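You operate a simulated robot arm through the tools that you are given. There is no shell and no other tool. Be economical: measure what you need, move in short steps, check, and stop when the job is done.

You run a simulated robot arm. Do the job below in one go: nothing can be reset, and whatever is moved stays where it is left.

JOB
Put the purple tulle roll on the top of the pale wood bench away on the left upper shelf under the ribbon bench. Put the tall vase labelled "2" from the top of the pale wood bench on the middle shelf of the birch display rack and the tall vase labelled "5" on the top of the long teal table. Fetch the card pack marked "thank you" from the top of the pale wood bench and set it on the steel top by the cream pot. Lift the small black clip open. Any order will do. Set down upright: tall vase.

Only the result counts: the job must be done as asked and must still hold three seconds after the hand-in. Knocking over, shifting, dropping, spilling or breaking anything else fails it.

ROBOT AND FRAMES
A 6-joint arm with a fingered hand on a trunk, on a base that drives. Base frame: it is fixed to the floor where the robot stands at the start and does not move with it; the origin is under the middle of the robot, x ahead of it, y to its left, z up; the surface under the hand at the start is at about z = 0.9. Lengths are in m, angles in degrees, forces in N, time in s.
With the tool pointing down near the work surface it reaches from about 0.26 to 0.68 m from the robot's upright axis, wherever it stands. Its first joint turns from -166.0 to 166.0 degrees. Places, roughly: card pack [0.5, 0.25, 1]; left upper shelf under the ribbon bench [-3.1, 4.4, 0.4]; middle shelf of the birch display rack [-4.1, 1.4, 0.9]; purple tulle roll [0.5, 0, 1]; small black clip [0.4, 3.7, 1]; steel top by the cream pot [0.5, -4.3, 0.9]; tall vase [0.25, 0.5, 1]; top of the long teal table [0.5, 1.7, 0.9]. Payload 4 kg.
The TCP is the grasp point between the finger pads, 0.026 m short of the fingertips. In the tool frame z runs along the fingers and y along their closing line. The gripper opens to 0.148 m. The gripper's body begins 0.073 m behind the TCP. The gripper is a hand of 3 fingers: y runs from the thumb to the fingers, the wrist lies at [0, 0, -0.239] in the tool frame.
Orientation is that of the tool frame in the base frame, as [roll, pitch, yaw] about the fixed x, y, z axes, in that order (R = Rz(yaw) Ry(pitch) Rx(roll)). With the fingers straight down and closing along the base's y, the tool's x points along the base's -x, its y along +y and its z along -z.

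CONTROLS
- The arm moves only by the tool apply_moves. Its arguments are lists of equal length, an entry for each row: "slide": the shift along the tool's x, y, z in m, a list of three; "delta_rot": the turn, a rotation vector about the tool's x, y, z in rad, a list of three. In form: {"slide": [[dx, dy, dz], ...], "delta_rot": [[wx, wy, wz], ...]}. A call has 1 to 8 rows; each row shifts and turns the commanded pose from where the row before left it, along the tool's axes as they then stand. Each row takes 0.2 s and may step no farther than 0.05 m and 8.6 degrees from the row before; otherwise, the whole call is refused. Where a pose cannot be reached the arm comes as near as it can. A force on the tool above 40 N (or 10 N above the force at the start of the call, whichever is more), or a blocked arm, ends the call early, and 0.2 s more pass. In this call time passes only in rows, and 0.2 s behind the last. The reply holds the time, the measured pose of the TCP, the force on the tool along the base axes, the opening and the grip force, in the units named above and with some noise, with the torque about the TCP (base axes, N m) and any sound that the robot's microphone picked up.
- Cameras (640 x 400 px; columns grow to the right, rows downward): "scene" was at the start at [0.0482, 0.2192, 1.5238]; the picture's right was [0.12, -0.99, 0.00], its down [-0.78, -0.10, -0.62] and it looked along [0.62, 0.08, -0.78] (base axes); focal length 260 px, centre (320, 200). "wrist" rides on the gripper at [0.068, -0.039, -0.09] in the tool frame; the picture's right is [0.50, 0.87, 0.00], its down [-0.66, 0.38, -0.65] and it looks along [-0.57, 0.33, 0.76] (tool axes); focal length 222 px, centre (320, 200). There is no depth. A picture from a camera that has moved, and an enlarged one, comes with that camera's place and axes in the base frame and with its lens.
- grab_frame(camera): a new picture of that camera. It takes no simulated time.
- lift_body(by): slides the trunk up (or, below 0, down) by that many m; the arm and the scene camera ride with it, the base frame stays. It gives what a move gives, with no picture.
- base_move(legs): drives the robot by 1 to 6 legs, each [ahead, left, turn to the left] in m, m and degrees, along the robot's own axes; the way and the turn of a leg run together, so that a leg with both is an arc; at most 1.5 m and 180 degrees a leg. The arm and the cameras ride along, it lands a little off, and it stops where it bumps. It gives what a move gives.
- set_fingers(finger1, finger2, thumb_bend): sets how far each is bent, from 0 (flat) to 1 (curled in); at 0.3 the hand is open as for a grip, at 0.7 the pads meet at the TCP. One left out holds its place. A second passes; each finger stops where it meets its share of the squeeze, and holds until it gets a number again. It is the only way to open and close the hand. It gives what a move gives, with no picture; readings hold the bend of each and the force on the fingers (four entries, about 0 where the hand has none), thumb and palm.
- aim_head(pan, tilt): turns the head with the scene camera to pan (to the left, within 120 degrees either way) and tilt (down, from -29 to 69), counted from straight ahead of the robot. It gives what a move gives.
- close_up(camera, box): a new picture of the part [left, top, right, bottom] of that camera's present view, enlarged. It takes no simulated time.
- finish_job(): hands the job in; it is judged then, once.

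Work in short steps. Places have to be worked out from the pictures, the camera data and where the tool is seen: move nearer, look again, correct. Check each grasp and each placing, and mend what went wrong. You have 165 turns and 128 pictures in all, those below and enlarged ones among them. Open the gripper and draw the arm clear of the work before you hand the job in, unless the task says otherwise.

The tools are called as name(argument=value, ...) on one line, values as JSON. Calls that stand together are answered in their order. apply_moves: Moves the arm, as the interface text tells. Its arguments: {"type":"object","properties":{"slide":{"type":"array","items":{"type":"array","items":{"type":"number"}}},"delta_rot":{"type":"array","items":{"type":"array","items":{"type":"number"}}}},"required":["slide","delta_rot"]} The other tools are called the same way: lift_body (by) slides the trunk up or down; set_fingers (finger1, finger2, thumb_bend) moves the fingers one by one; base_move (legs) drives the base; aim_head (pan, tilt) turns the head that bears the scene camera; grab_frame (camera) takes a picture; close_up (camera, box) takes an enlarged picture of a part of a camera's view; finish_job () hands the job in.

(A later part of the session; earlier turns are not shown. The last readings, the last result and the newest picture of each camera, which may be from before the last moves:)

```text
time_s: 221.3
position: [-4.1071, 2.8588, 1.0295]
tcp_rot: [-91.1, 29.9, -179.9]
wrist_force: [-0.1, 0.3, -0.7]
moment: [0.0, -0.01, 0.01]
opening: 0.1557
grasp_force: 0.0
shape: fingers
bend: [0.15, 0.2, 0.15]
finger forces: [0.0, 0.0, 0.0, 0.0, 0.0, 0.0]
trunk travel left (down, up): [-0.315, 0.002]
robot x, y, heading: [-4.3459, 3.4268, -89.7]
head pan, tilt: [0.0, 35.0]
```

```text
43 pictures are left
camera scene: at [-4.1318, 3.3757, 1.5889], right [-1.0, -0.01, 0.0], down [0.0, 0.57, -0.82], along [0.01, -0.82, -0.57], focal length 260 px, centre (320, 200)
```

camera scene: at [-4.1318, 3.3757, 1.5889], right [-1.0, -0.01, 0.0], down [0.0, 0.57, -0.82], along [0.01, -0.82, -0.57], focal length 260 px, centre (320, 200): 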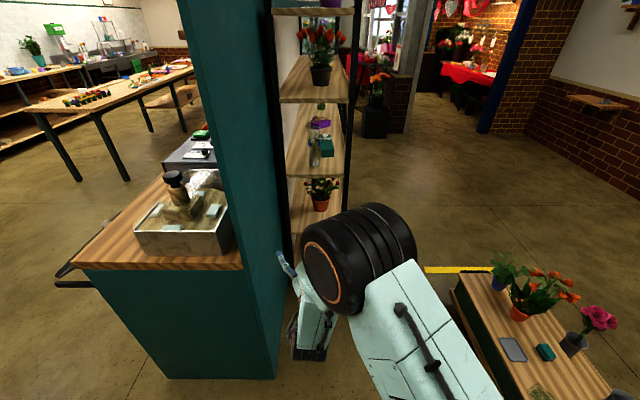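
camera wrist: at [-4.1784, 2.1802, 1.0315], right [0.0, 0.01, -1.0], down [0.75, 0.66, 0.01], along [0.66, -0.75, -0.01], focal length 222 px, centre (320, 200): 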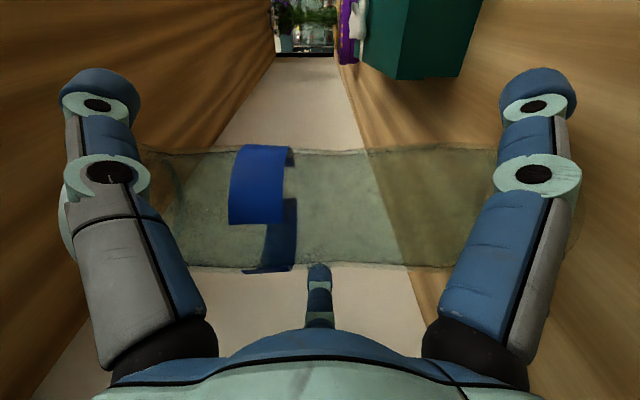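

Vase 2 is on the middle shelf. I move back around the divider end, face +x, and look at the ribbon bench on the way.

base_move(legs=[[-0.12, 0, 0], [0, 1.35, 0], [0, 0, 90]])

aim_head(pan=95, tilt=40)

grab_frame(camera="scene")

```text
time_s: 237.8
position: [-2.4607, 3.8145, 1.0301]
tcp_rot: [-91.0, 29.9, -87.7]
wrist_force: [0.7, 0.6, 0.6]
moment: [-0.02, 0.0, 0.0]
opening: 0.1561
grasp_force: 0.1
shape: fingers
bend: [0.15, 0.2, 0.15]
finger forces: [0.0, 0.0, 0.0, 0.1, 0.0, 0.0]
trunk travel left (down, up): [-0.315, 0.002]
robot x, y, heading: [-3.0241, 3.559, 2.3]
head pan, tilt: [0.0, 35.0]
```

```text
time_s: 239.5
position: [-2.4604, 3.8152, 1.0295]
tcp_rot: [-90.9, 29.8, -87.8]
wrist_force: [0.5, 0.1, 0.3]
moment: [-0.02, 0.0, 0.04]
opening: 0.1562
grasp_force: 0.0
shape: fingers
bend: [0.15, 0.2, 0.15]
finger forces: [0.0, 0.0, 0.0, 0.1, 0.0, 0.0]
trunk travel left (down, up): [-0.315, 0.002]
robot x, y, heading: [-3.0213, 3.5566, 2.4]
head pan, tilt: [95.0, 40.0]
```

```text
42 pictures are left
camera scene: at [-3.0735, 3.8511, 1.5813], right [0.99, 0.13, 0.0], down [0.08, -0.64, -0.77], along [-0.1, 0.76, -0.64], focal length 260 px, centre (320, 200)
```

scene: 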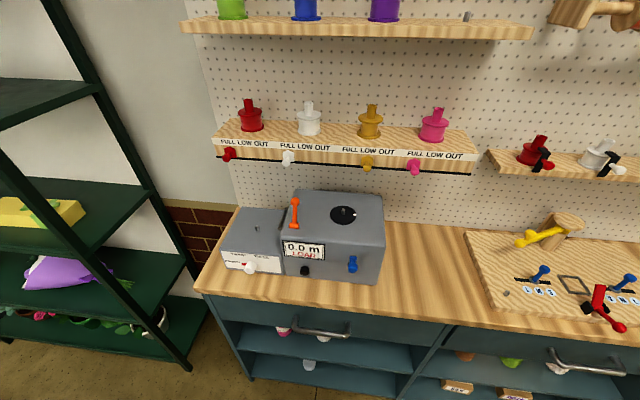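

I zoom on the left bay below the bench top.

close_up(camera="scene", box=[190, 270, 470, 400])

```text
2.29 times, centred on (330, 335) of scene
camera zoom: at [-3.0735, 3.8511, 1.5813], right [0.99, 0.13, 0.0], down [0.08, -0.64, -0.77], along [-0.1, 0.76, -0.64], focal length 595 px, centre (297, -109)
```

zoom: 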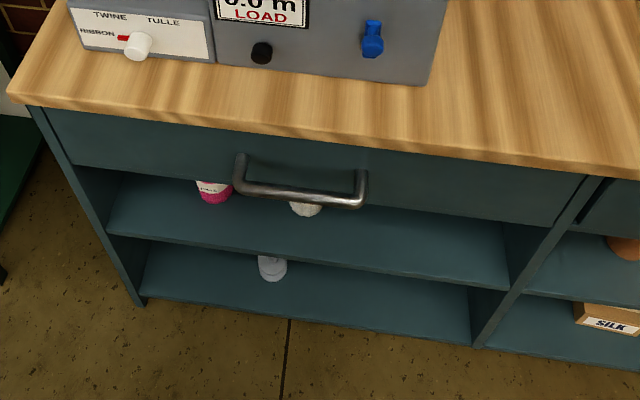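

Left bay, upper shelf at z≈0.5 with room on its right side (x≈−2.92). Now back to the pale bench for the roll, rotating the hand so the thumb points up (pinch with the other two fingers).

base_move(legs=[[0, 0, -2.4], [1.5, -0.9, 0], [0.95, -0.9, 0]])

apply_moves(slide=[[-0.02, -0.035, 0], [-0.02, -0.035, 0], [0, 0, 0], [0, 0, 0], [0, 0, 0], [0, 0, 0]], delta_rot=[[0, 0, 0], [0, 0, 0], [0, 0, -0.131], [0, 0, -0.131], [0, 0, -0.131], [0, 0, -0.131]])

```text
refused: leg 2 is longer than a leg can be; nothing moved
```

```text
time_s: 240.9
position: [-2.4593, 3.8137, 1.1104]
tcp_rot: [-90.9, -0.2, -87.3]
wrist_force: [0.3, 0.5, 0.6]
moment: [0.01, -0.03, 0.02]
opening: 0.1562
grasp_force: 0.1
shape: fingers
bend: [0.15, 0.2, 0.15]
finger forces: [0.1, 0.0, 0.1, 0.0, 0.0, 0.0]
trunk travel left (down, up): [-0.315, 0.002]
robot x, y, heading: [-3.0206, 3.5576, 2.4]
head pan, tilt: [95.0, 40.0]
```

Hand is thumb-up at z 1.11. I drive with shorter legs.

base_move(legs=[[0, 0, -2.4], [1.15, -0.85, 0], [1.15, -0.85, 0], [0.1, -0.9, 1], [0, -1.0, 1]])

aim_head(pan=-5, tilt=35)

grab_frame(camera="scene")

grab_frame(camera="wrist")

```text
time_s: 272.9
position: [0.0118, 0.2694, 1.1114]
tcp_rot: [-90.9, -0.1, -88.0]
wrist_force: [0.0, 0.2, 0.4]
moment: [0.02, -0.03, -0.05]
opening: 0.1563
grasp_force: 0.1
shape: fingers
bend: [0.15, 0.2, 0.15]
finger forces: [0.0, 0.0, 0.0, 0.0, 0.1, 0.0]
trunk travel left (down, up): [-0.315, 0.002]
robot x, y, heading: [-0.5503, 0.0193, 1.9]
head pan, tilt: [95.0, 40.0]
```

```text
time_s: 274.7
position: [0.0123, 0.2685, 1.1115]
tcp_rot: [-90.8, -0.1, -88.0]
wrist_force: [0.5, -0.3, 0.2]
moment: [-0.01, -0.01, 0.0]
opening: 0.1564
grasp_force: 0.1
shape: fingers
bend: [0.15, 0.2, 0.15]
finger forces: [0.1, 0.1, 0.1, 0.1, 0.0, 0.0]
trunk travel left (down, up): [-0.315, 0.002]
robot x, y, heading: [-0.5551, 0.0186, 1.9]
head pan, tilt: [-5.0, 35.0]
```

```text
40 pictures are left
camera scene: at [-0.5038, 0.2245, 1.5888], right [-0.06, -1.0, 0.0], down [-0.57, 0.03, -0.82], along [0.82, -0.05, -0.57], focal length 260 px, centre (320, 200)
```

scene: 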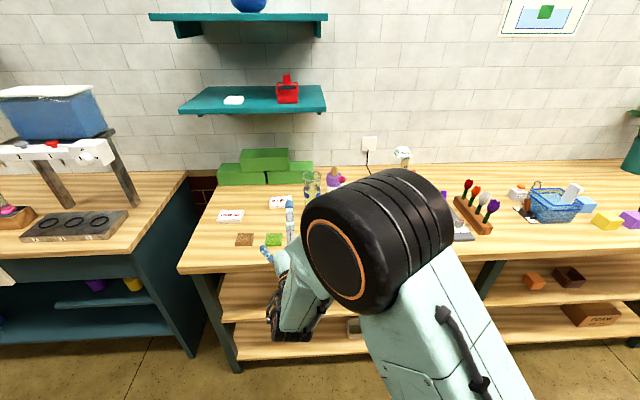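

```text
39 pictures are left
camera wrist: at [-0.0764, 0.1975, 1.1519], right [0.0, -0.5, -0.86], down [-0.68, 0.63, -0.37], along [0.73, 0.59, -0.34], focal length 222 px, centre (320, 200)
```

wrist: 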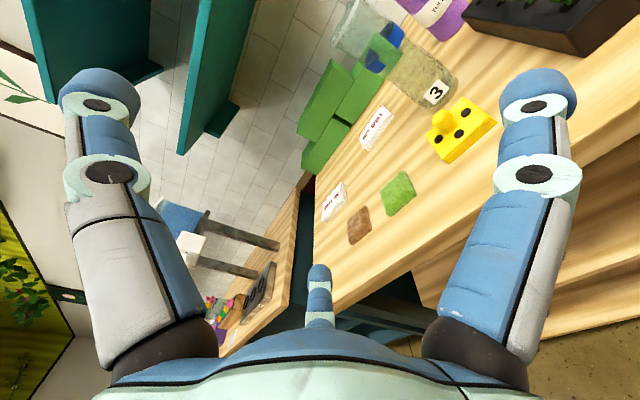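

The roll is hemmed in by the flower rack (front) and vase 3, but it lies just right of the overhead shelf's end, so I'll come from above. I turn the tool down, raise it, and move in for a top view.

apply_moves(slide=[[0, 0, 0], [0, 0, 0], [0, 0, 0], [0, 0, 0], [0, 0, 0], [0, 0, 0], [0, 0, 0], [0, 0, 0]], delta_rot=[[-0.1428, 0, 0], [-0.1428, 0, 0], [-0.1428, 0, 0], [-0.1428, 0, 0], [-0.1428, 0, 0], [-0.1428, 0, 0], [-0.1428, 0, 0], [-0.1428, 0, 0]])

apply_moves(slide=[[0, 0, 0], [0, 0, 0], [0, 0, 0], [0, 0, -0.045], [0, 0, -0.045], [0, 0, -0.045]], delta_rot=[[-0.1428, 0, 0], [-0.1428, 0, 0], [-0.1428, 0, 0], [0, 0, 0], [0, 0, 0], [0, 0, 0]])

base_move(legs=[[0, 0, -1.9], [0, -0.22, 0], [0.4, 0, 0]])

grab_frame(camera="wrist")

grab_frame(camera="scene")

```text
time_s: 276.5
position: [0.0129, 0.2709, 1.1121]
tcp_rot: [-156.4, -0.2, -88.0]
wrist_force: [-0.7, 0.1, -0.7]
moment: [-0.03, -0.02, -0.05]
opening: 0.1562
grasp_force: 0.1
shape: fingers
bend: [0.15, 0.2, 0.15]
finger forces: [0.0, 0.0, 0.0, 0.1, 0.1, 0.0]
trunk travel left (down, up): [-0.315, 0.002]
robot x, y, heading: [-0.5532, 0.0226, 1.6]
head pan, tilt: [-5.0, 35.0]
```

```text
time_s: 277.9
position: [0.0137, 0.2686, 1.2481]
tcp_rot: [179.0, 0.0, -88.0]
wrist_force: [-0.2, -0.6, -0.5]
moment: [0.03, -0.01, -0.03]
opening: 0.1565
grasp_force: 0.0
shape: fingers
bend: [0.15, 0.2, 0.15]
finger forces: [0.1, 0.0, 0.0, 0.1, 0.0, 0.0]
trunk travel left (down, up): [-0.315, 0.002]
robot x, y, heading: [-0.5554, 0.0202, 1.6]
head pan, tilt: [-5.0, 35.0]
```

```text
time_s: 282.9
position: [0.4259, 0.0303, 1.2463]
tcp_rot: [179.1, 0.0, -89.7]
wrist_force: [1.2, 0.3, -0.2]
moment: [0.0, 0.02, -0.01]
opening: 0.1564
grasp_force: 0.1
shape: fingers
bend: [0.15, 0.2, 0.15]
finger forces: [0.0, 0.0, 0.0, 0.0, 0.1, 0.0]
trunk travel left (down, up): [-0.315, 0.002]
robot x, y, heading: [-0.1502, -0.1997, -0.2]
head pan, tilt: [-5.0, 35.0]
```

```text
38 pictures are left
camera wrist: at [0.4651, -0.038, 1.3361], right [-0.86, -0.5, 0.01], down [-0.37, 0.66, 0.66], along [-0.34, 0.56, -0.75], focal length 222 px, centre (320, 200)
```

wrist: 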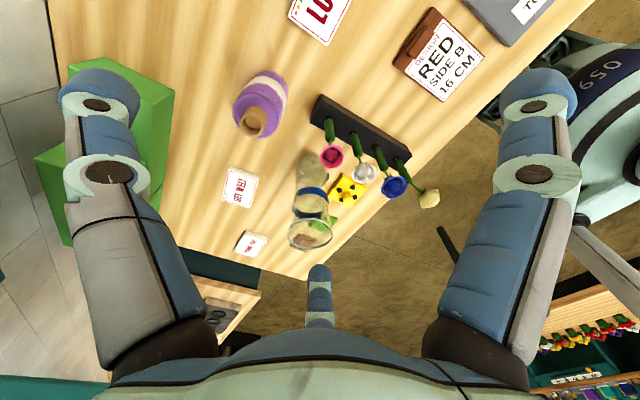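

```text
37 pictures are left
camera scene: at [-0.0935, 0.003, 1.5888], right [-0.09, -1.0, 0.0], down [-0.57, 0.05, -0.82], along [0.82, -0.07, -0.57], focal length 260 px, centre (320, 200)
```

scene: 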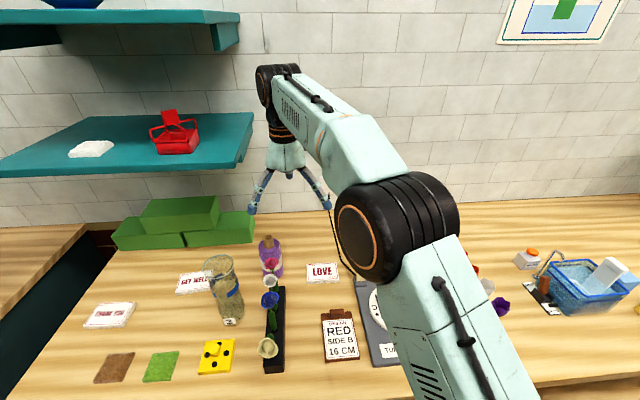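

The wrist view gives the roll at (0.483, 0.104) with core top ≈1.04; the magenta flower is 5 cm in front. I tilt the hand 20° sideways (wrist to −y, clear of the shelf) and move to a standoff.

apply_moves(slide=[[0, 0, 0], [0, 0, 0], [0, 0, 0], [0.008, -0.0197, 0.0397], [0.008, -0.0197, 0.0397], [0.008, -0.0197, 0.0397]], delta_rot=[[0, -0.1163, 0], [0, -0.1163, 0], [0, -0.1163, 0], [0, 0, 0], [0, 0, 0], [0, 0, 0]])

set_fingers(finger1=0.22, finger2=0.22, thumb_bend=0.22)

grab_frame(camera="wrist")

close_up(camera="scene", box=[190, 60, 390, 300])

```text
time_s: 284.3
position: [0.4836, 0.0469, 1.126]
tcp_rot: [179.1, 19.9, -90.1]
wrist_force: [0.2, -0.5, 0.0]
moment: [0.04, 0.05, 0.0]
opening: 0.1563
grasp_force: 0.1
shape: fingers
bend: [0.15, 0.2, 0.15]
finger forces: [0.1, 0.0, 0.1, 0.0, 0.1, 0.0]
trunk travel left (down, up): [-0.315, 0.002]
robot x, y, heading: [-0.1522, -0.1986, -0.1]
head pan, tilt: [-5.0, 35.0]
```

```text
time_s: 285.3
position: [0.4821, 0.0469, 1.1257]
tcp_rot: [179.1, 20.0, -90.1]
wrist_force: [0.2, 0.4, 0.8]
moment: [-0.01, 0.0, -0.01]
opening: 0.1437
grasp_force: 0.2
shape: fingers
bend: [0.22, 0.22, 0.22]
finger forces: [0.0, 0.0, 0.0, 0.1, 0.0, 0.0]
trunk travel left (down, up): [-0.315, 0.002]
robot x, y, heading: [-0.1519, -0.2005, -0.4]
head pan, tilt: [-5.0, 35.0]
```

```text
36 pictures are left
camera wrist: at [0.5212, -0.0483, 1.1872], right [-0.87, -0.47, -0.16], down [-0.37, 0.39, 0.84], along [-0.34, 0.79, -0.51], focal length 222 px, centre (320, 200)
```

wrist: 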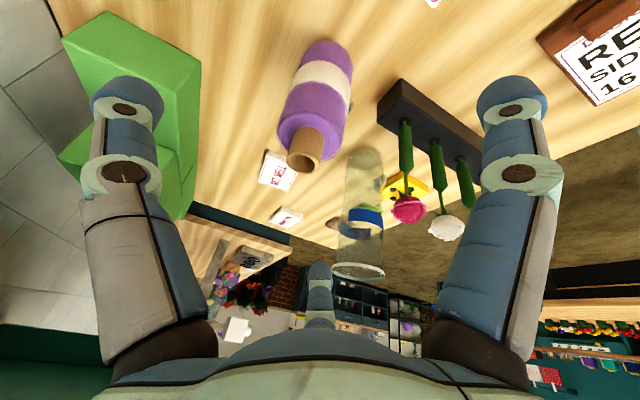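

```text
1.67 times, centred on (290, 180) of scene
camera zoom: at [-0.0938, 0.003, 1.5889], right [-0.09, -1.0, 0.0], down [-0.57, 0.05, -0.82], along [0.82, -0.07, -0.57], focal length 434 px, centre (370, 233)
```

zoom: 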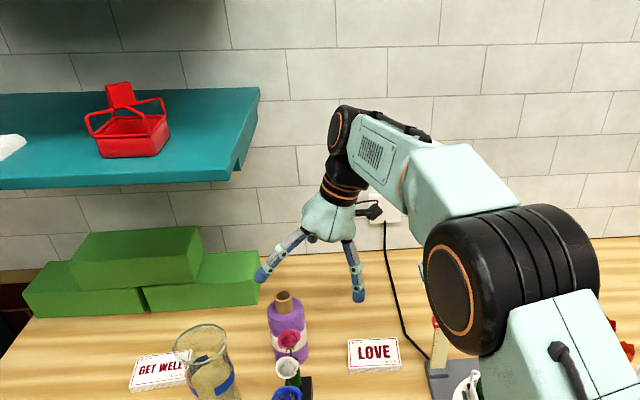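

Good alignment; the fingers will straddle the roll, clear of the flower rack. I advance along the tool axis.

apply_moves(slide=[[-0.0007, 0, 0.04], [-0.0007, 0, 0.04], [-0.0007, 0, 0.04], [-0.0007, 0, 0.038]], delta_rot=[[0, 0, 0], [0, 0, 0], [0, 0, 0], [0, 0, 0]])

grab_frame(camera="wrist")

close_up(camera="scene", box=[190, 160, 390, 300])

```text
time_s: 286.3
position: [0.4783, 0.105, 0.9809]
tcp_rot: [179.4, 20.0, -90.1]
wrist_force: [-3.2, -1.8, 13.2]
moment: [0.05, -0.22, -0.02]
opening: 0.1434
grasp_force: 6.7
shape: fingers
bend: [0.22, 0.22, 0.22]
finger forces: [0.1, 5.9, 0.1, 0.0, 0.1, 7.9]
trunk travel left (down, up): [-0.315, 0.002]
robot x, y, heading: [-0.1544, -0.1986, -0.3]
head pan, tilt: [-5.0, 35.0]
```

```text
34 pictures are left
camera wrist: at [0.5179, 0.0095, 1.042], right [-0.87, -0.47, -0.16], down [-0.37, 0.39, 0.84], along [-0.33, 0.79, -0.51], focal length 222 px, centre (320, 200)
```

wrist: 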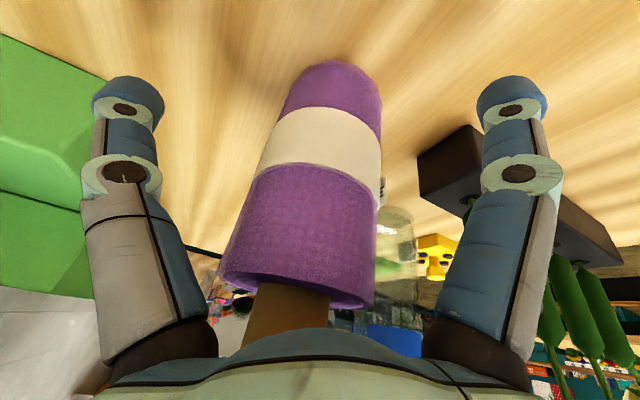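

```text
2.86 times, centred on (290, 230) of scene
camera zoom: at [-0.0966, 0.0019, 1.5893], right [-0.09, -1.0, 0.0], down [-0.57, 0.05, -0.82], along [0.82, -0.07, -0.57], focal length 744 px, centre (406, 114)
```

zoom: 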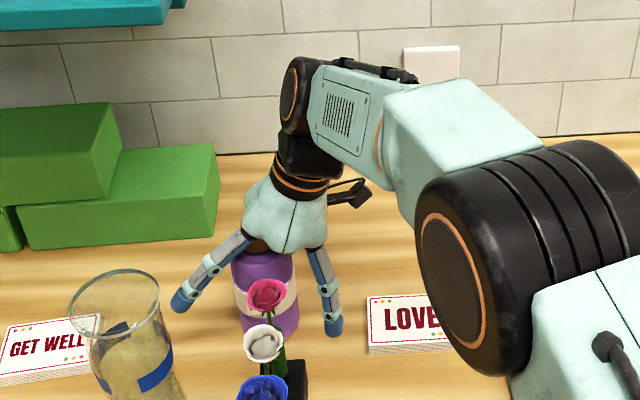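

The palm is touching the core top. I back off 15 mm and close around the body.

apply_moves(slide=[[0, 0, -0.015]], delta_rot=[[0, 0, 0]])

set_fingers(finger1=0.45, finger2=0.45, thumb_bend=0.45)

set_fingers(finger1=0.9, finger2=0.9, thumb_bend=0.9)

grab_frame(camera="wrist")

```text
time_s: 286.7
position: [0.4792, 0.1007, 0.9936]
tcp_rot: [179.2, 19.9, -90.1]
wrist_force: [-0.1, -0.1, -0.6]
moment: [0.04, -0.01, 0.04]
opening: 0.1435
grasp_force: 0.0
shape: fingers
bend: [0.22, 0.22, 0.22]
finger forces: [0.0, 0.0, 0.0, 0.0, 0.1, 0.0]
trunk travel left (down, up): [-0.315, 0.002]
robot x, y, heading: [-0.1525, -0.2001, -0.5]
head pan, tilt: [-5.0, 35.0]
```

```text
time_s: 287.7
position: [0.4797, 0.101, 0.9929]
tcp_rot: [179.1, 19.9, -90.1]
wrist_force: [0.4, -0.1, 0.4]
moment: [0.03, 0.0, -0.03]
opening: 0.079
grasp_force: 0.2
shape: fingers
bend: [0.45, 0.45, 0.45]
finger forces: [0.1, 0.1, 0.0, 0.1, 0.1, 0.1]
trunk travel left (down, up): [-0.315, 0.002]
robot x, y, heading: [-0.1511, -0.1998, -0.2]
head pan, tilt: [-5.0, 35.0]
```

```text
time_s: 288.7
position: [0.4792, 0.1003, 0.9927]
tcp_rot: [179.1, 19.8, -90.2]
wrist_force: [1.5, 0.2, 2.7]
moment: [-0.05, -0.2, -0.01]
opening: 0.0503
grasp_force: 33.3
shape: fingers
bend: [0.52, 0.54, 0.58]
finger forces: [14.8, 22.7, 0.1, 0.0, 28.7, 0.0]
trunk travel left (down, up): [-0.315, 0.002]
robot x, y, heading: [-0.1494, -0.2032, -0.3]
head pan, tilt: [-5.0, 35.0]
```

```text
32 pictures are left
camera wrist: at [0.5189, 0.0053, 1.0541], right [-0.87, -0.47, -0.16], down [-0.37, 0.39, 0.84], along [-0.34, 0.79, -0.51], focal length 222 px, centre (320, 200)
```

wrist: 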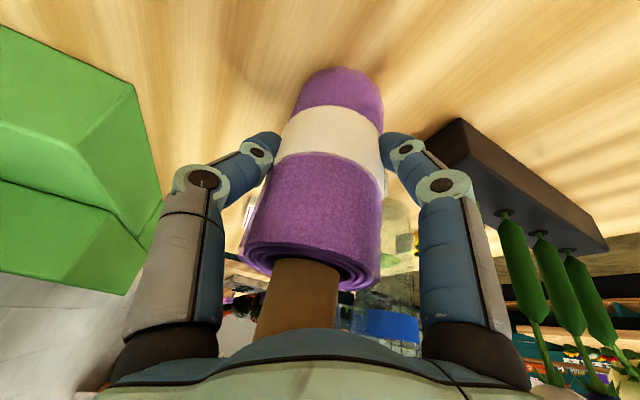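

Firm grip (15–29 N). I withdraw along the tool axis, lifting the roll clear.

apply_moves(slide=[[0, 0, -0.02], [0, 0, -0.03], [0, 0, -0.04], [0, 0, -0.04], [0, 0, -0.04], [0, 0, -0.04], [0, 0, -0.03]], delta_rot=[[0, 0, 0], [0, 0, 0], [0, 0, 0], [0, 0, 0], [0, 0, 0], [0, 0, 0], [0, 0, 0]])

grab_frame(camera="wrist")

```text
time_s: 290.3
position: [0.4842, 0.0167, 1.2193]
tcp_rot: [179.2, 19.8, -90.1]
wrist_force: [-0.9, 0.6, -1.7]
moment: [-0.01, 0.03, -0.01]
opening: 0.0503
grasp_force: 31.4
shape: fingers
bend: [0.52, 0.54, 0.57]
finger forces: [15.0, 20.9, 0.0, 0.0, 26.8, 0.0]
trunk travel left (down, up): [-0.315, 0.002]
robot x, y, heading: [-0.1524, -0.1992, -0.2]
head pan, tilt: [-5.0, 35.0]
```

```text
31 pictures are left
camera wrist: at [0.5237, -0.0783, 1.2795], right [-0.87, -0.47, -0.16], down [-0.37, 0.39, 0.84], along [-0.34, 0.79, -0.51], focal length 222 px, centre (320, 200)
```

wrist: 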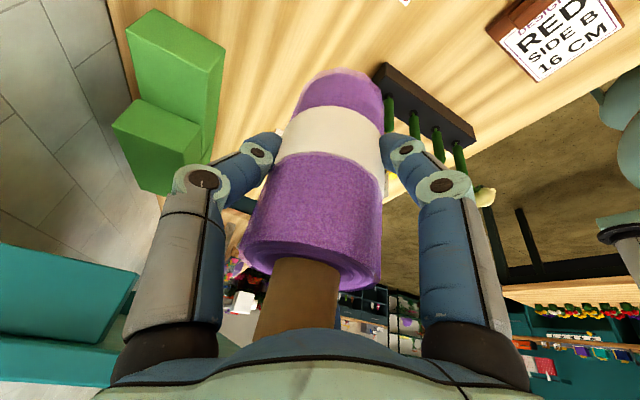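

Roll secured (~0.2 kg). I back away, then turn the tool level (thumb up) so the roll lies horizontal ahead.

base_move(legs=[[-0.42, 0, 0]])

apply_moves(slide=[[0, 0, 0], [0, 0, 0], [0, 0, 0], [0, 0, 0], [0, 0, 0], [0, 0, 0], [0, 0, 0], [0, 0, 0]], delta_rot=[[0, 0.1163, 0], [0, 0.1163, 0], [0, 0.1163, 0], [0.1428, 0, 0], [0.1428, 0, 0], [0.1428, 0, 0], [0.1428, 0, 0], [0.1428, 0, 0]])

apply_moves(slide=[[0, 0, 0], [0, 0, 0], [0, 0, 0], [0, 0, 0], [0, 0, 0], [0, 0, 0]], delta_rot=[[0.1428, 0, 0], [0.1428, 0, 0], [0.1428, 0, 0], [0.1428, 0, 0], [0.1428, 0, 0], [0.1428, 0, 0]])

grab_frame(camera="scene")

```text
time_s: 292.9
position: [0.0614, 0.0193, 1.2185]
tcp_rot: [179.1, 19.8, -90.2]
wrist_force: [0.7, 0.5, -0.7]
moment: [-0.03, 0.01, -0.05]
opening: 0.0503
grasp_force: 31.1
shape: fingers
bend: [0.52, 0.54, 0.57]
finger forces: [14.9, 20.8, 0.1, 0.0, 26.8, 0.0]
trunk travel left (down, up): [-0.315, 0.002]
robot x, y, heading: [-0.5704, -0.1976, -0.0]
head pan, tilt: [-5.0, 35.0]
```

```text
time_s: 294.7
position: [0.0467, 0.0142, 1.2115]
tcp_rot: [-139.9, -0.1, -89.8]
wrist_force: [0.0, 0.6, -0.8]
moment: [0.03, 0.01, -0.01]
opening: 0.0503
grasp_force: 29.2
shape: fingers
bend: [0.52, 0.54, 0.56]
finger forces: [15.3, 18.5, 0.0, 0.0, 25.2, 0.0]
out of reach, approached as far as the arm can: row 2, 3
trunk travel left (down, up): [-0.315, 0.002]
robot x, y, heading: [-0.5735, -0.2004, -0.2]
head pan, tilt: [-5.0, 35.0]
```

```text
time_s: 296.1
position: [0.0474, 0.0145, 1.2101]
tcp_rot: [-90.8, -0.1, -89.8]
wrist_force: [0.3, -1.3, -0.5]
moment: [-0.02, 0.04, -0.02]
opening: 0.0504
grasp_force: 28.1
shape: fingers
bend: [0.52, 0.54, 0.56]
finger forces: [15.7, 16.9, 0.0, 0.0, 24.6, 0.1]
trunk travel left (down, up): [-0.315, 0.002]
robot x, y, heading: [-0.5753, -0.1973, -0.3]
head pan, tilt: [-5.0, 35.0]
```

```text
30 pictures are left
camera scene: at [-0.5161, 0.0047, 1.5888], right [-0.09, -1.0, 0.0], down [-0.57, 0.05, -0.82], along [0.82, -0.07, -0.57], focal length 260 px, centre (320, 200)
```

scene: 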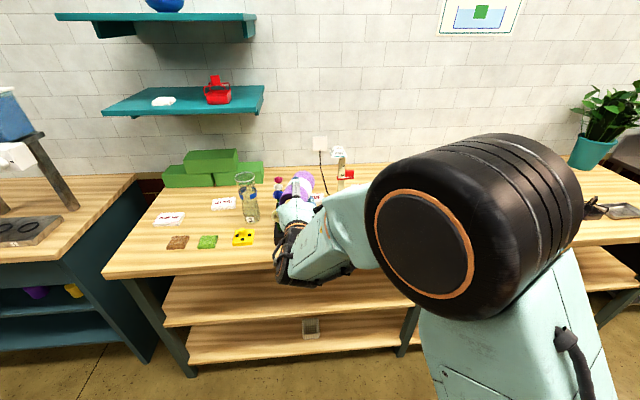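

Everything else in place. I drive to the ribbon bench and turn to face it.

base_move(legs=[[0, 1.1, 0.3], [0, 1.0, 0], [-1.0, 0.7, 0], [-1.0, 0.5, 0], [0, 0, 90]])

lift_body(by=-0.3)

aim_head(pan=15, tilt=40)

grab_frame(camera="scene")

```text
time_s: 330.1
position: [-2.7834, 3.7176, 1.212]
tcp_rot: [-90.9, -0.1, -0.5]
wrist_force: [-0.1, -0.6, -0.7]
moment: [-0.02, -0.01, 0.05]
opening: 0.0505
grasp_force: 27.8
shape: fingers
bend: [0.52, 0.54, 0.56]
finger forces: [15.9, 15.8, 0.0, 0.0, 24.3, 0.1]
trunk travel left (down, up): [-0.315, 0.002]
robot x, y, heading: [-2.5773, 3.0958, 89.1]
head pan, tilt: [-5.0, 35.0]
```

```text
time_s: 333.1
position: [-2.7827, 3.7173, 0.9113]
tcp_rot: [-90.8, 0.0, -0.5]
wrist_force: [0.2, 0.6, -1.3]
moment: [-0.02, 0.02, 0.0]
opening: 0.0504
grasp_force: 27.9
shape: fingers
bend: [0.52, 0.54, 0.56]
finger forces: [15.9, 15.8, 0.0, 0.0, 24.3, 0.1]
trunk travel left (down, up): [-0.015, 0.302]
robot x, y, heading: [-2.5784, 3.0942, 89.3]
head pan, tilt: [-5.0, 35.0]
```

```text
time_s: 333.9
position: [-2.7835, 3.7176, 0.9115]
tcp_rot: [-90.9, -0.1, -0.5]
wrist_force: [-0.6, -0.7, -0.9]
moment: [-0.03, -0.01, 0.01]
opening: 0.0505
grasp_force: 27.6
shape: fingers
bend: [0.52, 0.54, 0.56]
finger forces: [15.8, 15.7, 0.0, 0.0, 24.3, 0.0]
trunk travel left (down, up): [-0.015, 0.302]
robot x, y, heading: [-2.5811, 3.0902, 89.3]
head pan, tilt: [15.0, 40.0]
```

```text
29 pictures are left
camera scene: at [-2.8085, 3.2035, 1.2737], right [0.97, 0.24, 0.0], down [0.16, -0.62, -0.77], along [-0.19, 0.74, -0.64], focal length 260 px, centre (320, 200)
```

scene: 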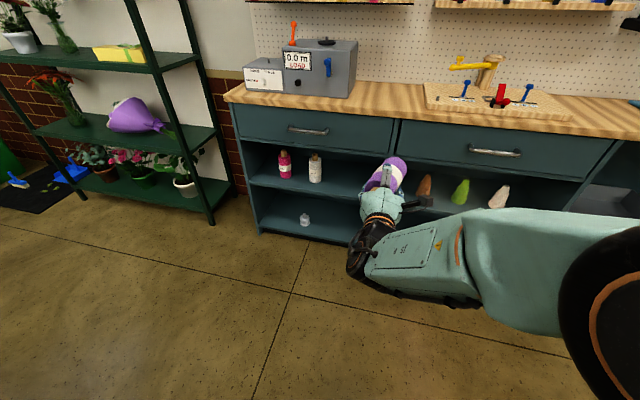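

I zoom into the left bay for exact shelf height and free space.

close_up(camera="scene", box=[220, 90, 430, 240])

```text
2.67 times, centred on (325, 165) of scene
camera zoom: at [-2.8085, 3.2035, 1.2737], right [0.97, 0.24, 0.0], down [0.16, -0.62, -0.77], along [-0.19, 0.74, -0.64], focal length 694 px, centre (307, 293)
```

zoom: 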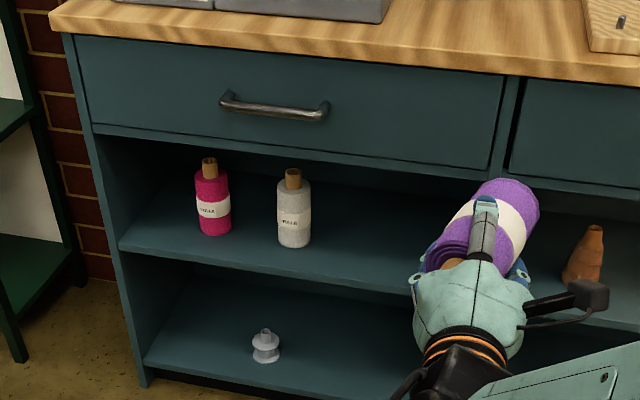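

Shelf top is at z≈0.46, opening up to 0.70, free zone x −3.05…−2.78. I lower the hand to z≈0.58 while still in front of the bench.

apply_moves(slide=[[0, 0.045, 0], [0, 0.045, 0], [0, 0.045, 0], [0, 0.045, 0], [0, 0.045, 0], [0, 0.045, 0], [0, 0.045, 0], [0, 0.015, 0]], delta_rot=[[0, 0, 0], [0, 0, 0], [0, 0, 0], [0, 0, 0], [0, 0, 0], [0, 0, 0], [0, 0, 0], [0, 0, 0]])

base_move(legs=[[0.2, 0.155, 0.7]])

grab_frame(camera="scene")

```text
time_s: 335.7
position: [-2.7822, 3.7117, 0.5812]
tcp_rot: [-90.8, -0.1, -0.5]
wrist_force: [0.3, 0.8, -1.5]
moment: [-0.03, -0.01, 0.0]
opening: 0.0505
grasp_force: 28.2
shape: fingers
bend: [0.52, 0.54, 0.56]
finger forces: [15.9, 15.3, 0.1, 0.0, 24.3, 0.0]
trunk travel left (down, up): [-0.015, 0.302]
robot x, y, heading: [-2.5788, 3.0964, 89.2]
head pan, tilt: [15.0, 40.0]
```

```text
time_s: 337.7
position: [-2.9435, 3.9084, 0.5808]
tcp_rot: [-90.9, -0.1, 0.4]
wrist_force: [0.6, -0.6, -0.7]
moment: [-0.01, 0.01, 0.01]
opening: 0.0503
grasp_force: 27.7
shape: fingers
bend: [0.52, 0.54, 0.56]
finger forces: [16.1, 15.1, 0.1, 0.1, 24.2, 0.0]
trunk travel left (down, up): [-0.015, 0.302]
robot x, y, heading: [-2.7294, 3.3004, 90.0]
head pan, tilt: [15.0, 40.0]
```

```text
27 pictures are left
camera scene: at [-2.963, 3.4012, 1.2737], right [0.97, 0.26, 0.0], down [0.17, -0.62, -0.77], along [-0.2, 0.74, -0.64], focal length 260 px, centre (320, 200)
```

scene: 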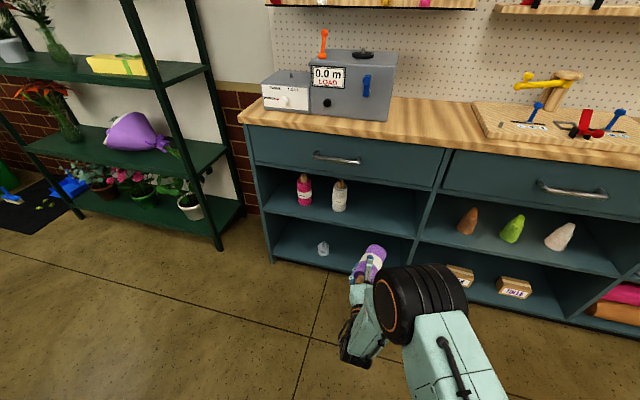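

close_up(camera="scene", box=[240, 150, 460, 290])

```text
2.86 times, centred on (350, 220) of scene
camera zoom: at [-2.963, 3.4012, 1.2737], right [0.97, 0.26, 0.0], down [0.17, -0.62, -0.77], along [-0.2, 0.74, -0.64], focal length 744 px, centre (234, 143)
```

zoom: 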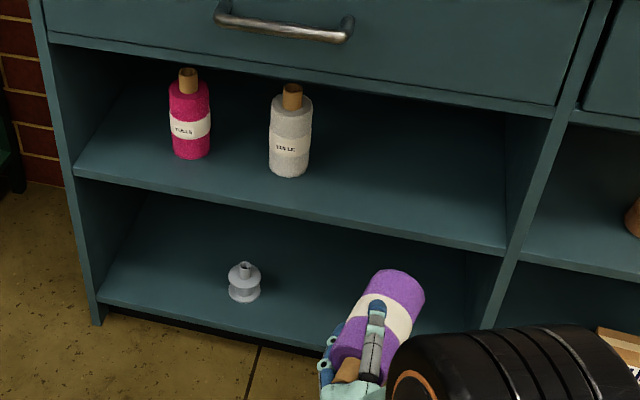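

Refined: shelf front edge y≈4.22, top z≈0.45, opening to ≈0.71. I lower to 0.555, drive ahead 0.3 m and check.

apply_moves(slide=[[0, 0.026, 0]], delta_rot=[[0, 0, 0]])

base_move(legs=[[0.29, 0, 0]])

grab_frame(camera="scene")

grab_frame(camera="wrist")

```text
time_s: 338.1
position: [-2.9422, 3.91, 0.5551]
tcp_rot: [-91.0, -0.1, 0.3]
wrist_force: [-0.1, -0.1, -1.9]
moment: [-0.01, -0.02, 0.01]
opening: 0.0505
grasp_force: 28.0
shape: fingers
bend: [0.52, 0.54, 0.56]
finger forces: [16.1, 15.2, 0.1, 0.0, 24.3, 0.0]
trunk travel left (down, up): [-0.015, 0.302]
robot x, y, heading: [-2.7278, 3.294, 90.0]
head pan, tilt: [15.0, 40.0]
```

```text
time_s: 340.1
position: [-2.9381, 4.1987, 0.5552]
tcp_rot: [-90.9, -0.1, 0.2]
wrist_force: [-0.5, 0.8, -1.0]
moment: [-0.05, 0.03, -0.03]
opening: 0.0504
grasp_force: 27.7
shape: fingers
bend: [0.52, 0.54, 0.56]
finger forces: [16.1, 15.1, 0.1, 0.1, 24.3, 0.1]
trunk travel left (down, up): [-0.015, 0.302]
robot x, y, heading: [-2.7283, 3.5842, 89.6]
head pan, tilt: [15.0, 40.0]
```

```text
25 pictures are left
camera scene: at [-2.9618, 3.691, 1.2737], right [0.97, 0.25, 0.0], down [0.16, -0.62, -0.77], along [-0.19, 0.74, -0.64], focal length 260 px, centre (320, 200)
```

scene: 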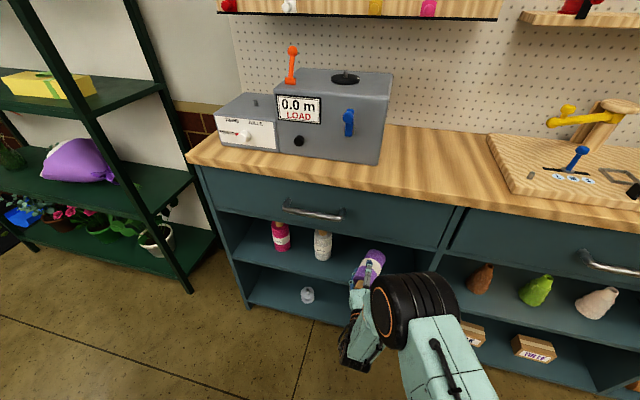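

```text
24 pictures are left
camera wrist: at [-2.8725, 4.1085, 0.5957], right [0.5, -0.01, -0.86], down [-0.65, -0.66, -0.37], along [-0.57, 0.75, -0.34], focal length 222 px, centre (320, 200)
```

wrist: 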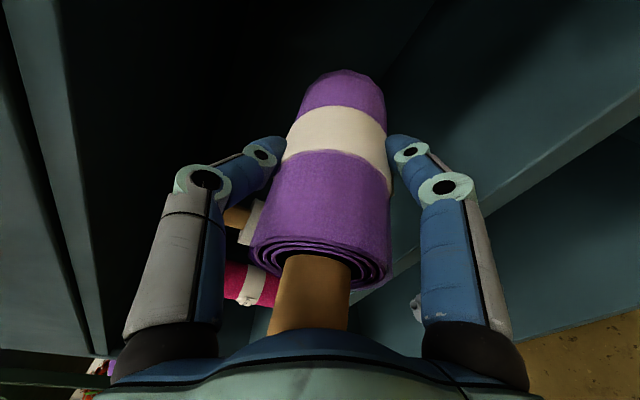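

The roll is entering the bay cleanly. I advance 8 cm with the arm and lower in steps.

apply_moves(slide=[[0, 0, 0.04], [0, 0, 0.04], [0, 0.02, 0], [0, 0.015, 0]], delta_rot=[[0, 0, 0], [0, 0, 0], [0, 0, 0], [0, 0, 0]])

apply_moves(slide=[[0, 0.007, 0], [0, 0.006, 0]], delta_rot=[[0, 0, 0], [0, 0, 0]])

grab_frame(camera="wrist")

```text
time_s: 341.1
position: [-2.9381, 4.2792, 0.5184]
tcp_rot: [-90.8, -0.1, 0.0]
wrist_force: [0.1, 0.6, -1.4]
moment: [-0.03, -0.02, 0.0]
opening: 0.0501
grasp_force: 27.7
shape: fingers
bend: [0.52, 0.54, 0.56]
finger forces: [16.1, 14.6, 0.0, 0.0, 24.2, 0.0]
trunk travel left (down, up): [-0.015, 0.302]
robot x, y, heading: [-2.7285, 3.5862, 89.6]
head pan, tilt: [15.0, 40.0]
```

```text
time_s: 341.7
position: [-2.9397, 4.2785, 0.5058]
tcp_rot: [-90.9, -0.1, 0.0]
wrist_force: [-0.1, -0.6, -0.6]
moment: [-0.01, -0.01, 0.03]
opening: 0.0504
grasp_force: 27.4
shape: fingers
bend: [0.52, 0.54, 0.57]
finger forces: [16.3, 14.8, 0.1, 0.1, 24.2, 0.0]
trunk travel left (down, up): [-0.015, 0.302]
robot x, y, heading: [-2.7336, 3.5876, 89.7]
head pan, tilt: [15.0, 40.0]
```

```text
23 pictures are left
camera wrist: at [-2.8725, 4.1878, 0.5459], right [0.5, -0.01, -0.86], down [-0.65, -0.66, -0.37], along [-0.57, 0.75, -0.34], focal length 222 px, centre (320, 200)
```

wrist: 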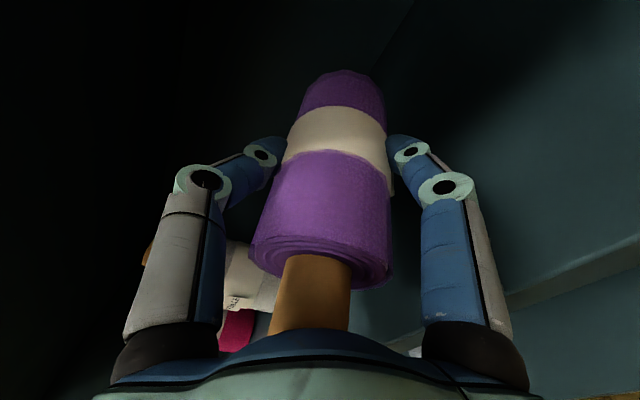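

Not yet in contact; I lower by small steps.

apply_moves(slide=[[0, 0.006, 0]], delta_rot=[[0, 0, 0]])

apply_moves(slide=[[0, 0.006, 0]], delta_rot=[[0, 0, 0]])

apply_moves(slide=[[0, 0.005, 0]], delta_rot=[[0, 0, 0]])

```text
time_s: 342.1
position: [-2.9392, 4.278, 0.5002]
tcp_rot: [-90.9, -0.1, 0.0]
wrist_force: [0.0, 0.2, -0.8]
moment: [-0.01, 0.02, 0.02]
opening: 0.0505
grasp_force: 27.2
shape: fingers
bend: [0.52, 0.54, 0.57]
finger forces: [16.2, 14.7, 0.0, 0.0, 24.1, 0.0]
trunk travel left (down, up): [-0.015, 0.302]
robot x, y, heading: [-2.7304, 3.5849, 89.8]
head pan, tilt: [15.0, 40.0]
```

```text
time_s: 342.5
position: [-2.9381, 4.2786, 0.4934]
tcp_rot: [-91.0, -0.1, 0.0]
wrist_force: [0.6, 0.2, -1.4]
moment: [-0.03, 0.02, 0.0]
opening: 0.0506
grasp_force: 27.5
shape: fingers
bend: [0.52, 0.54, 0.57]
finger forces: [16.2, 14.7, 0.0, 0.0, 24.2, 0.0]
trunk travel left (down, up): [-0.015, 0.302]
robot x, y, heading: [-2.7282, 3.5885, 89.7]
head pan, tilt: [15.0, 40.0]
```

```text
time_s: 342.9
position: [-2.9382, 4.2787, 0.4897]
tcp_rot: [-90.9, -0.2, 0.0]
wrist_force: [0.3, -0.4, -1.7]
moment: [-0.06, -0.01, -0.02]
opening: 0.0503
grasp_force: 28.1
shape: fingers
bend: [0.52, 0.54, 0.57]
finger forces: [16.3, 14.7, 0.0, 0.1, 24.2, 0.0]
trunk travel left (down, up): [-0.015, 0.302]
robot x, y, heading: [-2.7296, 3.5856, 89.9]
head pan, tilt: [15.0, 40.0]
```

apply_moves(slide=[[0, 0.005, 0]], delta_rot=[[0, 0, 0]])

apply_moves(slide=[[0, 0.005, 0]], delta_rot=[[0, 0, 0]])

close_up(camera="scene", box=[240, 190, 480, 340])

```text
time_s: 343.3
position: [-2.9371, 4.2786, 0.4843]
tcp_rot: [-90.8, -0.1, 0.0]
wrist_force: [0.6, 0.8, -1.3]
moment: [0.0, 0.02, 0.01]
opening: 0.0503
grasp_force: 27.4
shape: fingers
bend: [0.52, 0.54, 0.57]
finger forces: [16.1, 14.7, 0.1, 0.1, 24.2, 0.0]
trunk travel left (down, up): [-0.015, 0.302]
robot x, y, heading: [-2.7306, 3.5826, 89.5]
head pan, tilt: [15.0, 40.0]
```

```text
time_s: 343.7
position: [-2.9382, 4.2779, 0.4801]
tcp_rot: [-90.8, 0.0, 0.1]
wrist_force: [0.2, -0.5, 2.4]
moment: [0.22, -0.1, 0.0]
opening: 0.0506
grasp_force: 28.0
shape: fingers
bend: [0.52, 0.54, 0.56]
finger forces: [15.4, 14.6, 0.0, 0.0, 26.2, 0.0]
trunk travel left (down, up): [-0.015, 0.302]
robot x, y, heading: [-2.7279, 3.5809, 89.6]
head pan, tilt: [15.0, 40.0]
```

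```text
2.67 times, centred on (360, 265) of scene
camera zoom: at [-2.9617, 3.6905, 1.2738], right [0.97, 0.25, 0.0], down [0.16, -0.62, -0.77], along [-0.2, 0.74, -0.64], focal length 694 px, centre (213, 27)
```

zoom: 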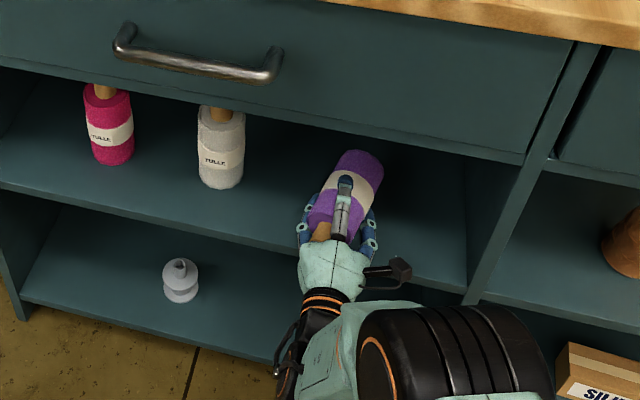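

Contact at the roll's far end. I release: thumb up first, then the side fingers slightly.

set_fingers(thumb_bend=0.3)

set_fingers(finger1=0.42, finger2=0.42)

grab_frame(camera="wrist")

```text
time_s: 344.7
position: [-2.9375, 4.2771, 0.4795]
tcp_rot: [-91.0, -0.1, 0.0]
wrist_force: [-0.3, -0.3, -1.0]
moment: [-0.04, -0.01, -0.01]
opening: 0.077
grasp_force: 0.9
shape: fingers
bend: [0.65, 0.67, 0.3]
finger forces: [1.0, 1.0, 0.0, 0.0, 0.5, 0.0]
trunk travel left (down, up): [-0.015, 0.302]
robot x, y, heading: [-2.7297, 3.5857, 89.7]
head pan, tilt: [15.0, 40.0]
```

```text
time_s: 345.7
position: [-2.9378, 4.2789, 0.4801]
tcp_rot: [-90.8, -0.1, 0.1]
wrist_force: [0.7, 0.2, 0.3]
moment: [0.03, 0.04, 0.0]
opening: 0.1079
grasp_force: 0.4
shape: fingers
bend: [0.42, 0.42, 0.3]
finger forces: [0.2, 0.5, 0.0, 0.0, 0.0, 0.1]
trunk travel left (down, up): [-0.015, 0.302]
robot x, y, heading: [-2.7299, 3.5855, 89.6]
head pan, tilt: [15.0, 40.0]
```

```text
21 pictures are left
camera wrist: at [-2.8716, 4.187, 0.5202], right [0.5, -0.01, -0.86], down [-0.65, -0.66, -0.37], along [-0.57, 0.75, -0.34], focal length 222 px, centre (320, 200)
```

wrist: 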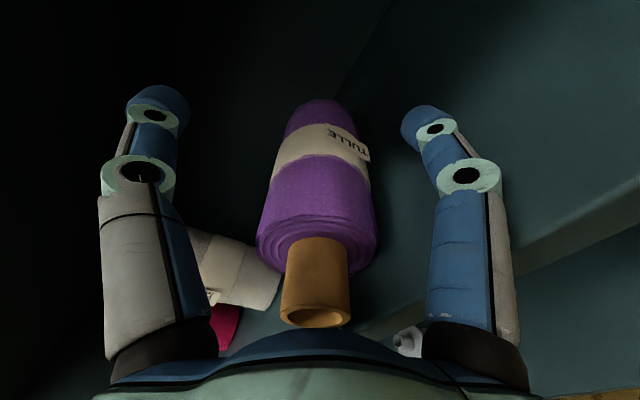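

Roll is released on the shelf. I withdraw straight out.

apply_moves(slide=[[0, 0, -0.02], [0, 0, -0.03], [0, 0, -0.04], [0, 0, -0.04]], delta_rot=[[0, 0, 0], [0, 0, 0], [0, 0, 0], [0, 0, 0]])

base_move(legs=[[-0.4, 0, 0]])

close_up(camera="scene", box=[220, 100, 480, 280])

```text
time_s: 346.7
position: [-2.9405, 4.1459, 0.4818]
tcp_rot: [-90.9, -0.2, -0.1]
wrist_force: [0.2, -0.3, -0.2]
moment: [0.01, -0.06, -0.02]
opening: 0.1082
grasp_force: 0.1
shape: fingers
bend: [0.42, 0.42, 0.3]
finger forces: [0.1, 0.0, 0.0, 0.0, 0.0, 0.0]
trunk travel left (down, up): [-0.015, 0.302]
robot x, y, heading: [-2.7341, 3.5827, 89.7]
head pan, tilt: [15.0, 40.0]
```

```text
time_s: 349.2
position: [-2.9402, 3.7447, 0.4823]
tcp_rot: [-90.9, -0.1, 0.0]
wrist_force: [0.5, -0.9, 0.2]
moment: [0.02, -0.04, 0.03]
opening: 0.1083
grasp_force: 0.1
shape: fingers
bend: [0.42, 0.42, 0.3]
finger forces: [0.0, 0.1, 0.1, 0.1, 0.0, 0.1]
trunk travel left (down, up): [-0.015, 0.302]
robot x, y, heading: [-2.7323, 3.1812, 89.6]
head pan, tilt: [15.0, 40.0]
```

```text
2.22 times, centred on (350, 190) of scene
camera zoom: at [-2.9637, 3.2891, 1.2737], right [0.97, 0.25, 0.0], down [0.16, -0.62, -0.77], along [-0.19, 0.74, -0.64], focal length 579 px, centre (253, 222)
```

zoom: 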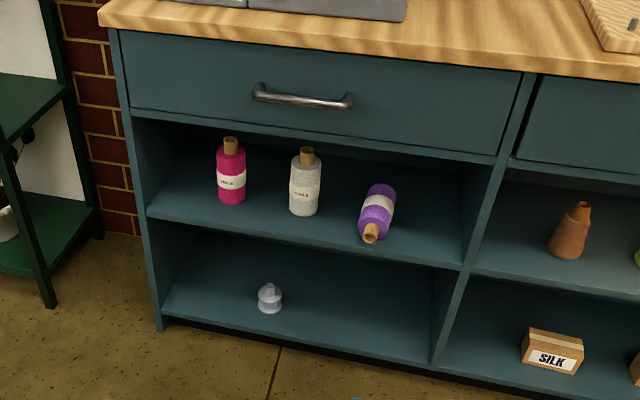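

The purple roll lies on the left upper shelf, neighbours undisturbed. Now the card pack: I raise the trunk, turn the tool down and drive back to the pale bench.

lift_body(by=0.3)

apply_moves(slide=[[0, -0.045, 0], [0, -0.045, 0], [0, -0.045, 0], [0, -0.045, 0], [0, -0.045, 0], [0, -0.045, 0], [0, -0.045, 0], [0, -0.04, 0]], delta_rot=[[0, 0, 0], [0, 0, 0], [0, 0, 0], [0, 0, 0], [0, 0, 0], [0, 0, 0], [0, 0, 0], [0, 0, 0]])

apply_moves(slide=[[0, 0, 0], [0, 0, 0], [0, 0, 0], [0, 0, 0], [0, 0, 0], [0, 0, 0], [0, 0, 0], [0, 0, 0]], delta_rot=[[-0.1428, 0, 0], [-0.1428, 0, 0], [-0.1428, 0, 0], [-0.1428, 0, 0], [-0.1428, 0, 0], [-0.1428, 0, 0], [-0.1428, 0, 0], [-0.1428, 0, 0]])

apply_moves(slide=[[0, 0, 0], [0, 0, 0], [0, 0, 0], [0, 0, 0], [0, 0, 0]], delta_rot=[[-0.1428, 0, 0], [-0.1428, 0, 0], [-0.1428, 0, 0], [0, 0, -0.113], [0, 0, -0.113]])

base_move(legs=[[0, 0, -89.6], [1.1, -0.7, 0], [1.0, -0.7, 0], [0.05, -0.75, 0], [0, -0.7, 0]])

```text
time_s: 352.2
position: [-2.9405, 3.7441, 0.7833]
tcp_rot: [-91.0, -0.2, 0.0]
wrist_force: [-0.2, -0.8, -0.2]
moment: [0.0, 0.03, 0.0]
opening: 0.1078
grasp_force: 0.1
shape: fingers
bend: [0.42, 0.42, 0.3]
finger forces: [0.0, 0.0, 0.0, 0.1, 0.0, 0.1]
trunk travel left (down, up): [-0.315, 0.002]
robot x, y, heading: [-2.7333, 3.1792, 89.8]
head pan, tilt: [15.0, 40.0]
```

```text
time_s: 354.0
position: [-2.9409, 3.7479, 1.1372]
tcp_rot: [-90.9, -0.1, 0.1]
wrist_force: [-0.2, 0.3, 0.8]
moment: [0.01, 0.02, 0.02]
opening: 0.1082
grasp_force: 0.1
shape: fingers
bend: [0.42, 0.42, 0.3]
finger forces: [0.0, 0.0, 0.1, 0.0, 0.0, 0.0]
trunk travel left (down, up): [-0.315, 0.002]
robot x, y, heading: [-2.7323, 3.1829, 89.7]
head pan, tilt: [15.0, 40.0]
```

```text
time_s: 355.8
position: [-2.9422, 3.7519, 1.1376]
tcp_rot: [-156.4, -0.1, 0.0]
wrist_force: [0.7, 0.2, 0.0]
moment: [-0.01, 0.0, 0.01]
opening: 0.1081
grasp_force: 0.1
shape: fingers
bend: [0.42, 0.42, 0.3]
finger forces: [0.0, 0.1, 0.0, 0.1, 0.0, 0.0]
trunk travel left (down, up): [-0.315, 0.002]
robot x, y, heading: [-2.7321, 3.1834, 89.7]
head pan, tilt: [15.0, 40.0]
```

```text
time_s: 357.0
position: [-2.9421, 3.7506, 1.1381]
tcp_rot: [179.1, 0.0, 13.0]
wrist_force: [-0.9, 0.4, -0.3]
moment: [0.02, -0.03, 0.0]
opening: 0.1081
grasp_force: 0.0
shape: fingers
bend: [0.42, 0.42, 0.3]
finger forces: [0.0, 0.0, 0.1, 0.0, 0.1, 0.1]
trunk travel left (down, up): [-0.315, 0.002]
robot x, y, heading: [-2.7329, 3.1844, 89.7]
head pan, tilt: [15.0, 40.0]
```

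```text
time_s: 386.5
position: [-0.0721, 0.483, 1.1376]
tcp_rot: [179.1, 0.1, -78.6]
wrist_force: [-0.1, -0.2, -0.5]
moment: [0.0, 0.01, 0.03]
opening: 0.1078
grasp_force: 0.1
shape: fingers
bend: [0.42, 0.42, 0.3]
finger forces: [0.0, 0.0, 0.0, 0.0, 0.1, 0.0]
trunk travel left (down, up): [-0.315, 0.002]
robot x, y, heading: [-0.6451, 0.2884, -1.7]
head pan, tilt: [15.0, 40.0]
```

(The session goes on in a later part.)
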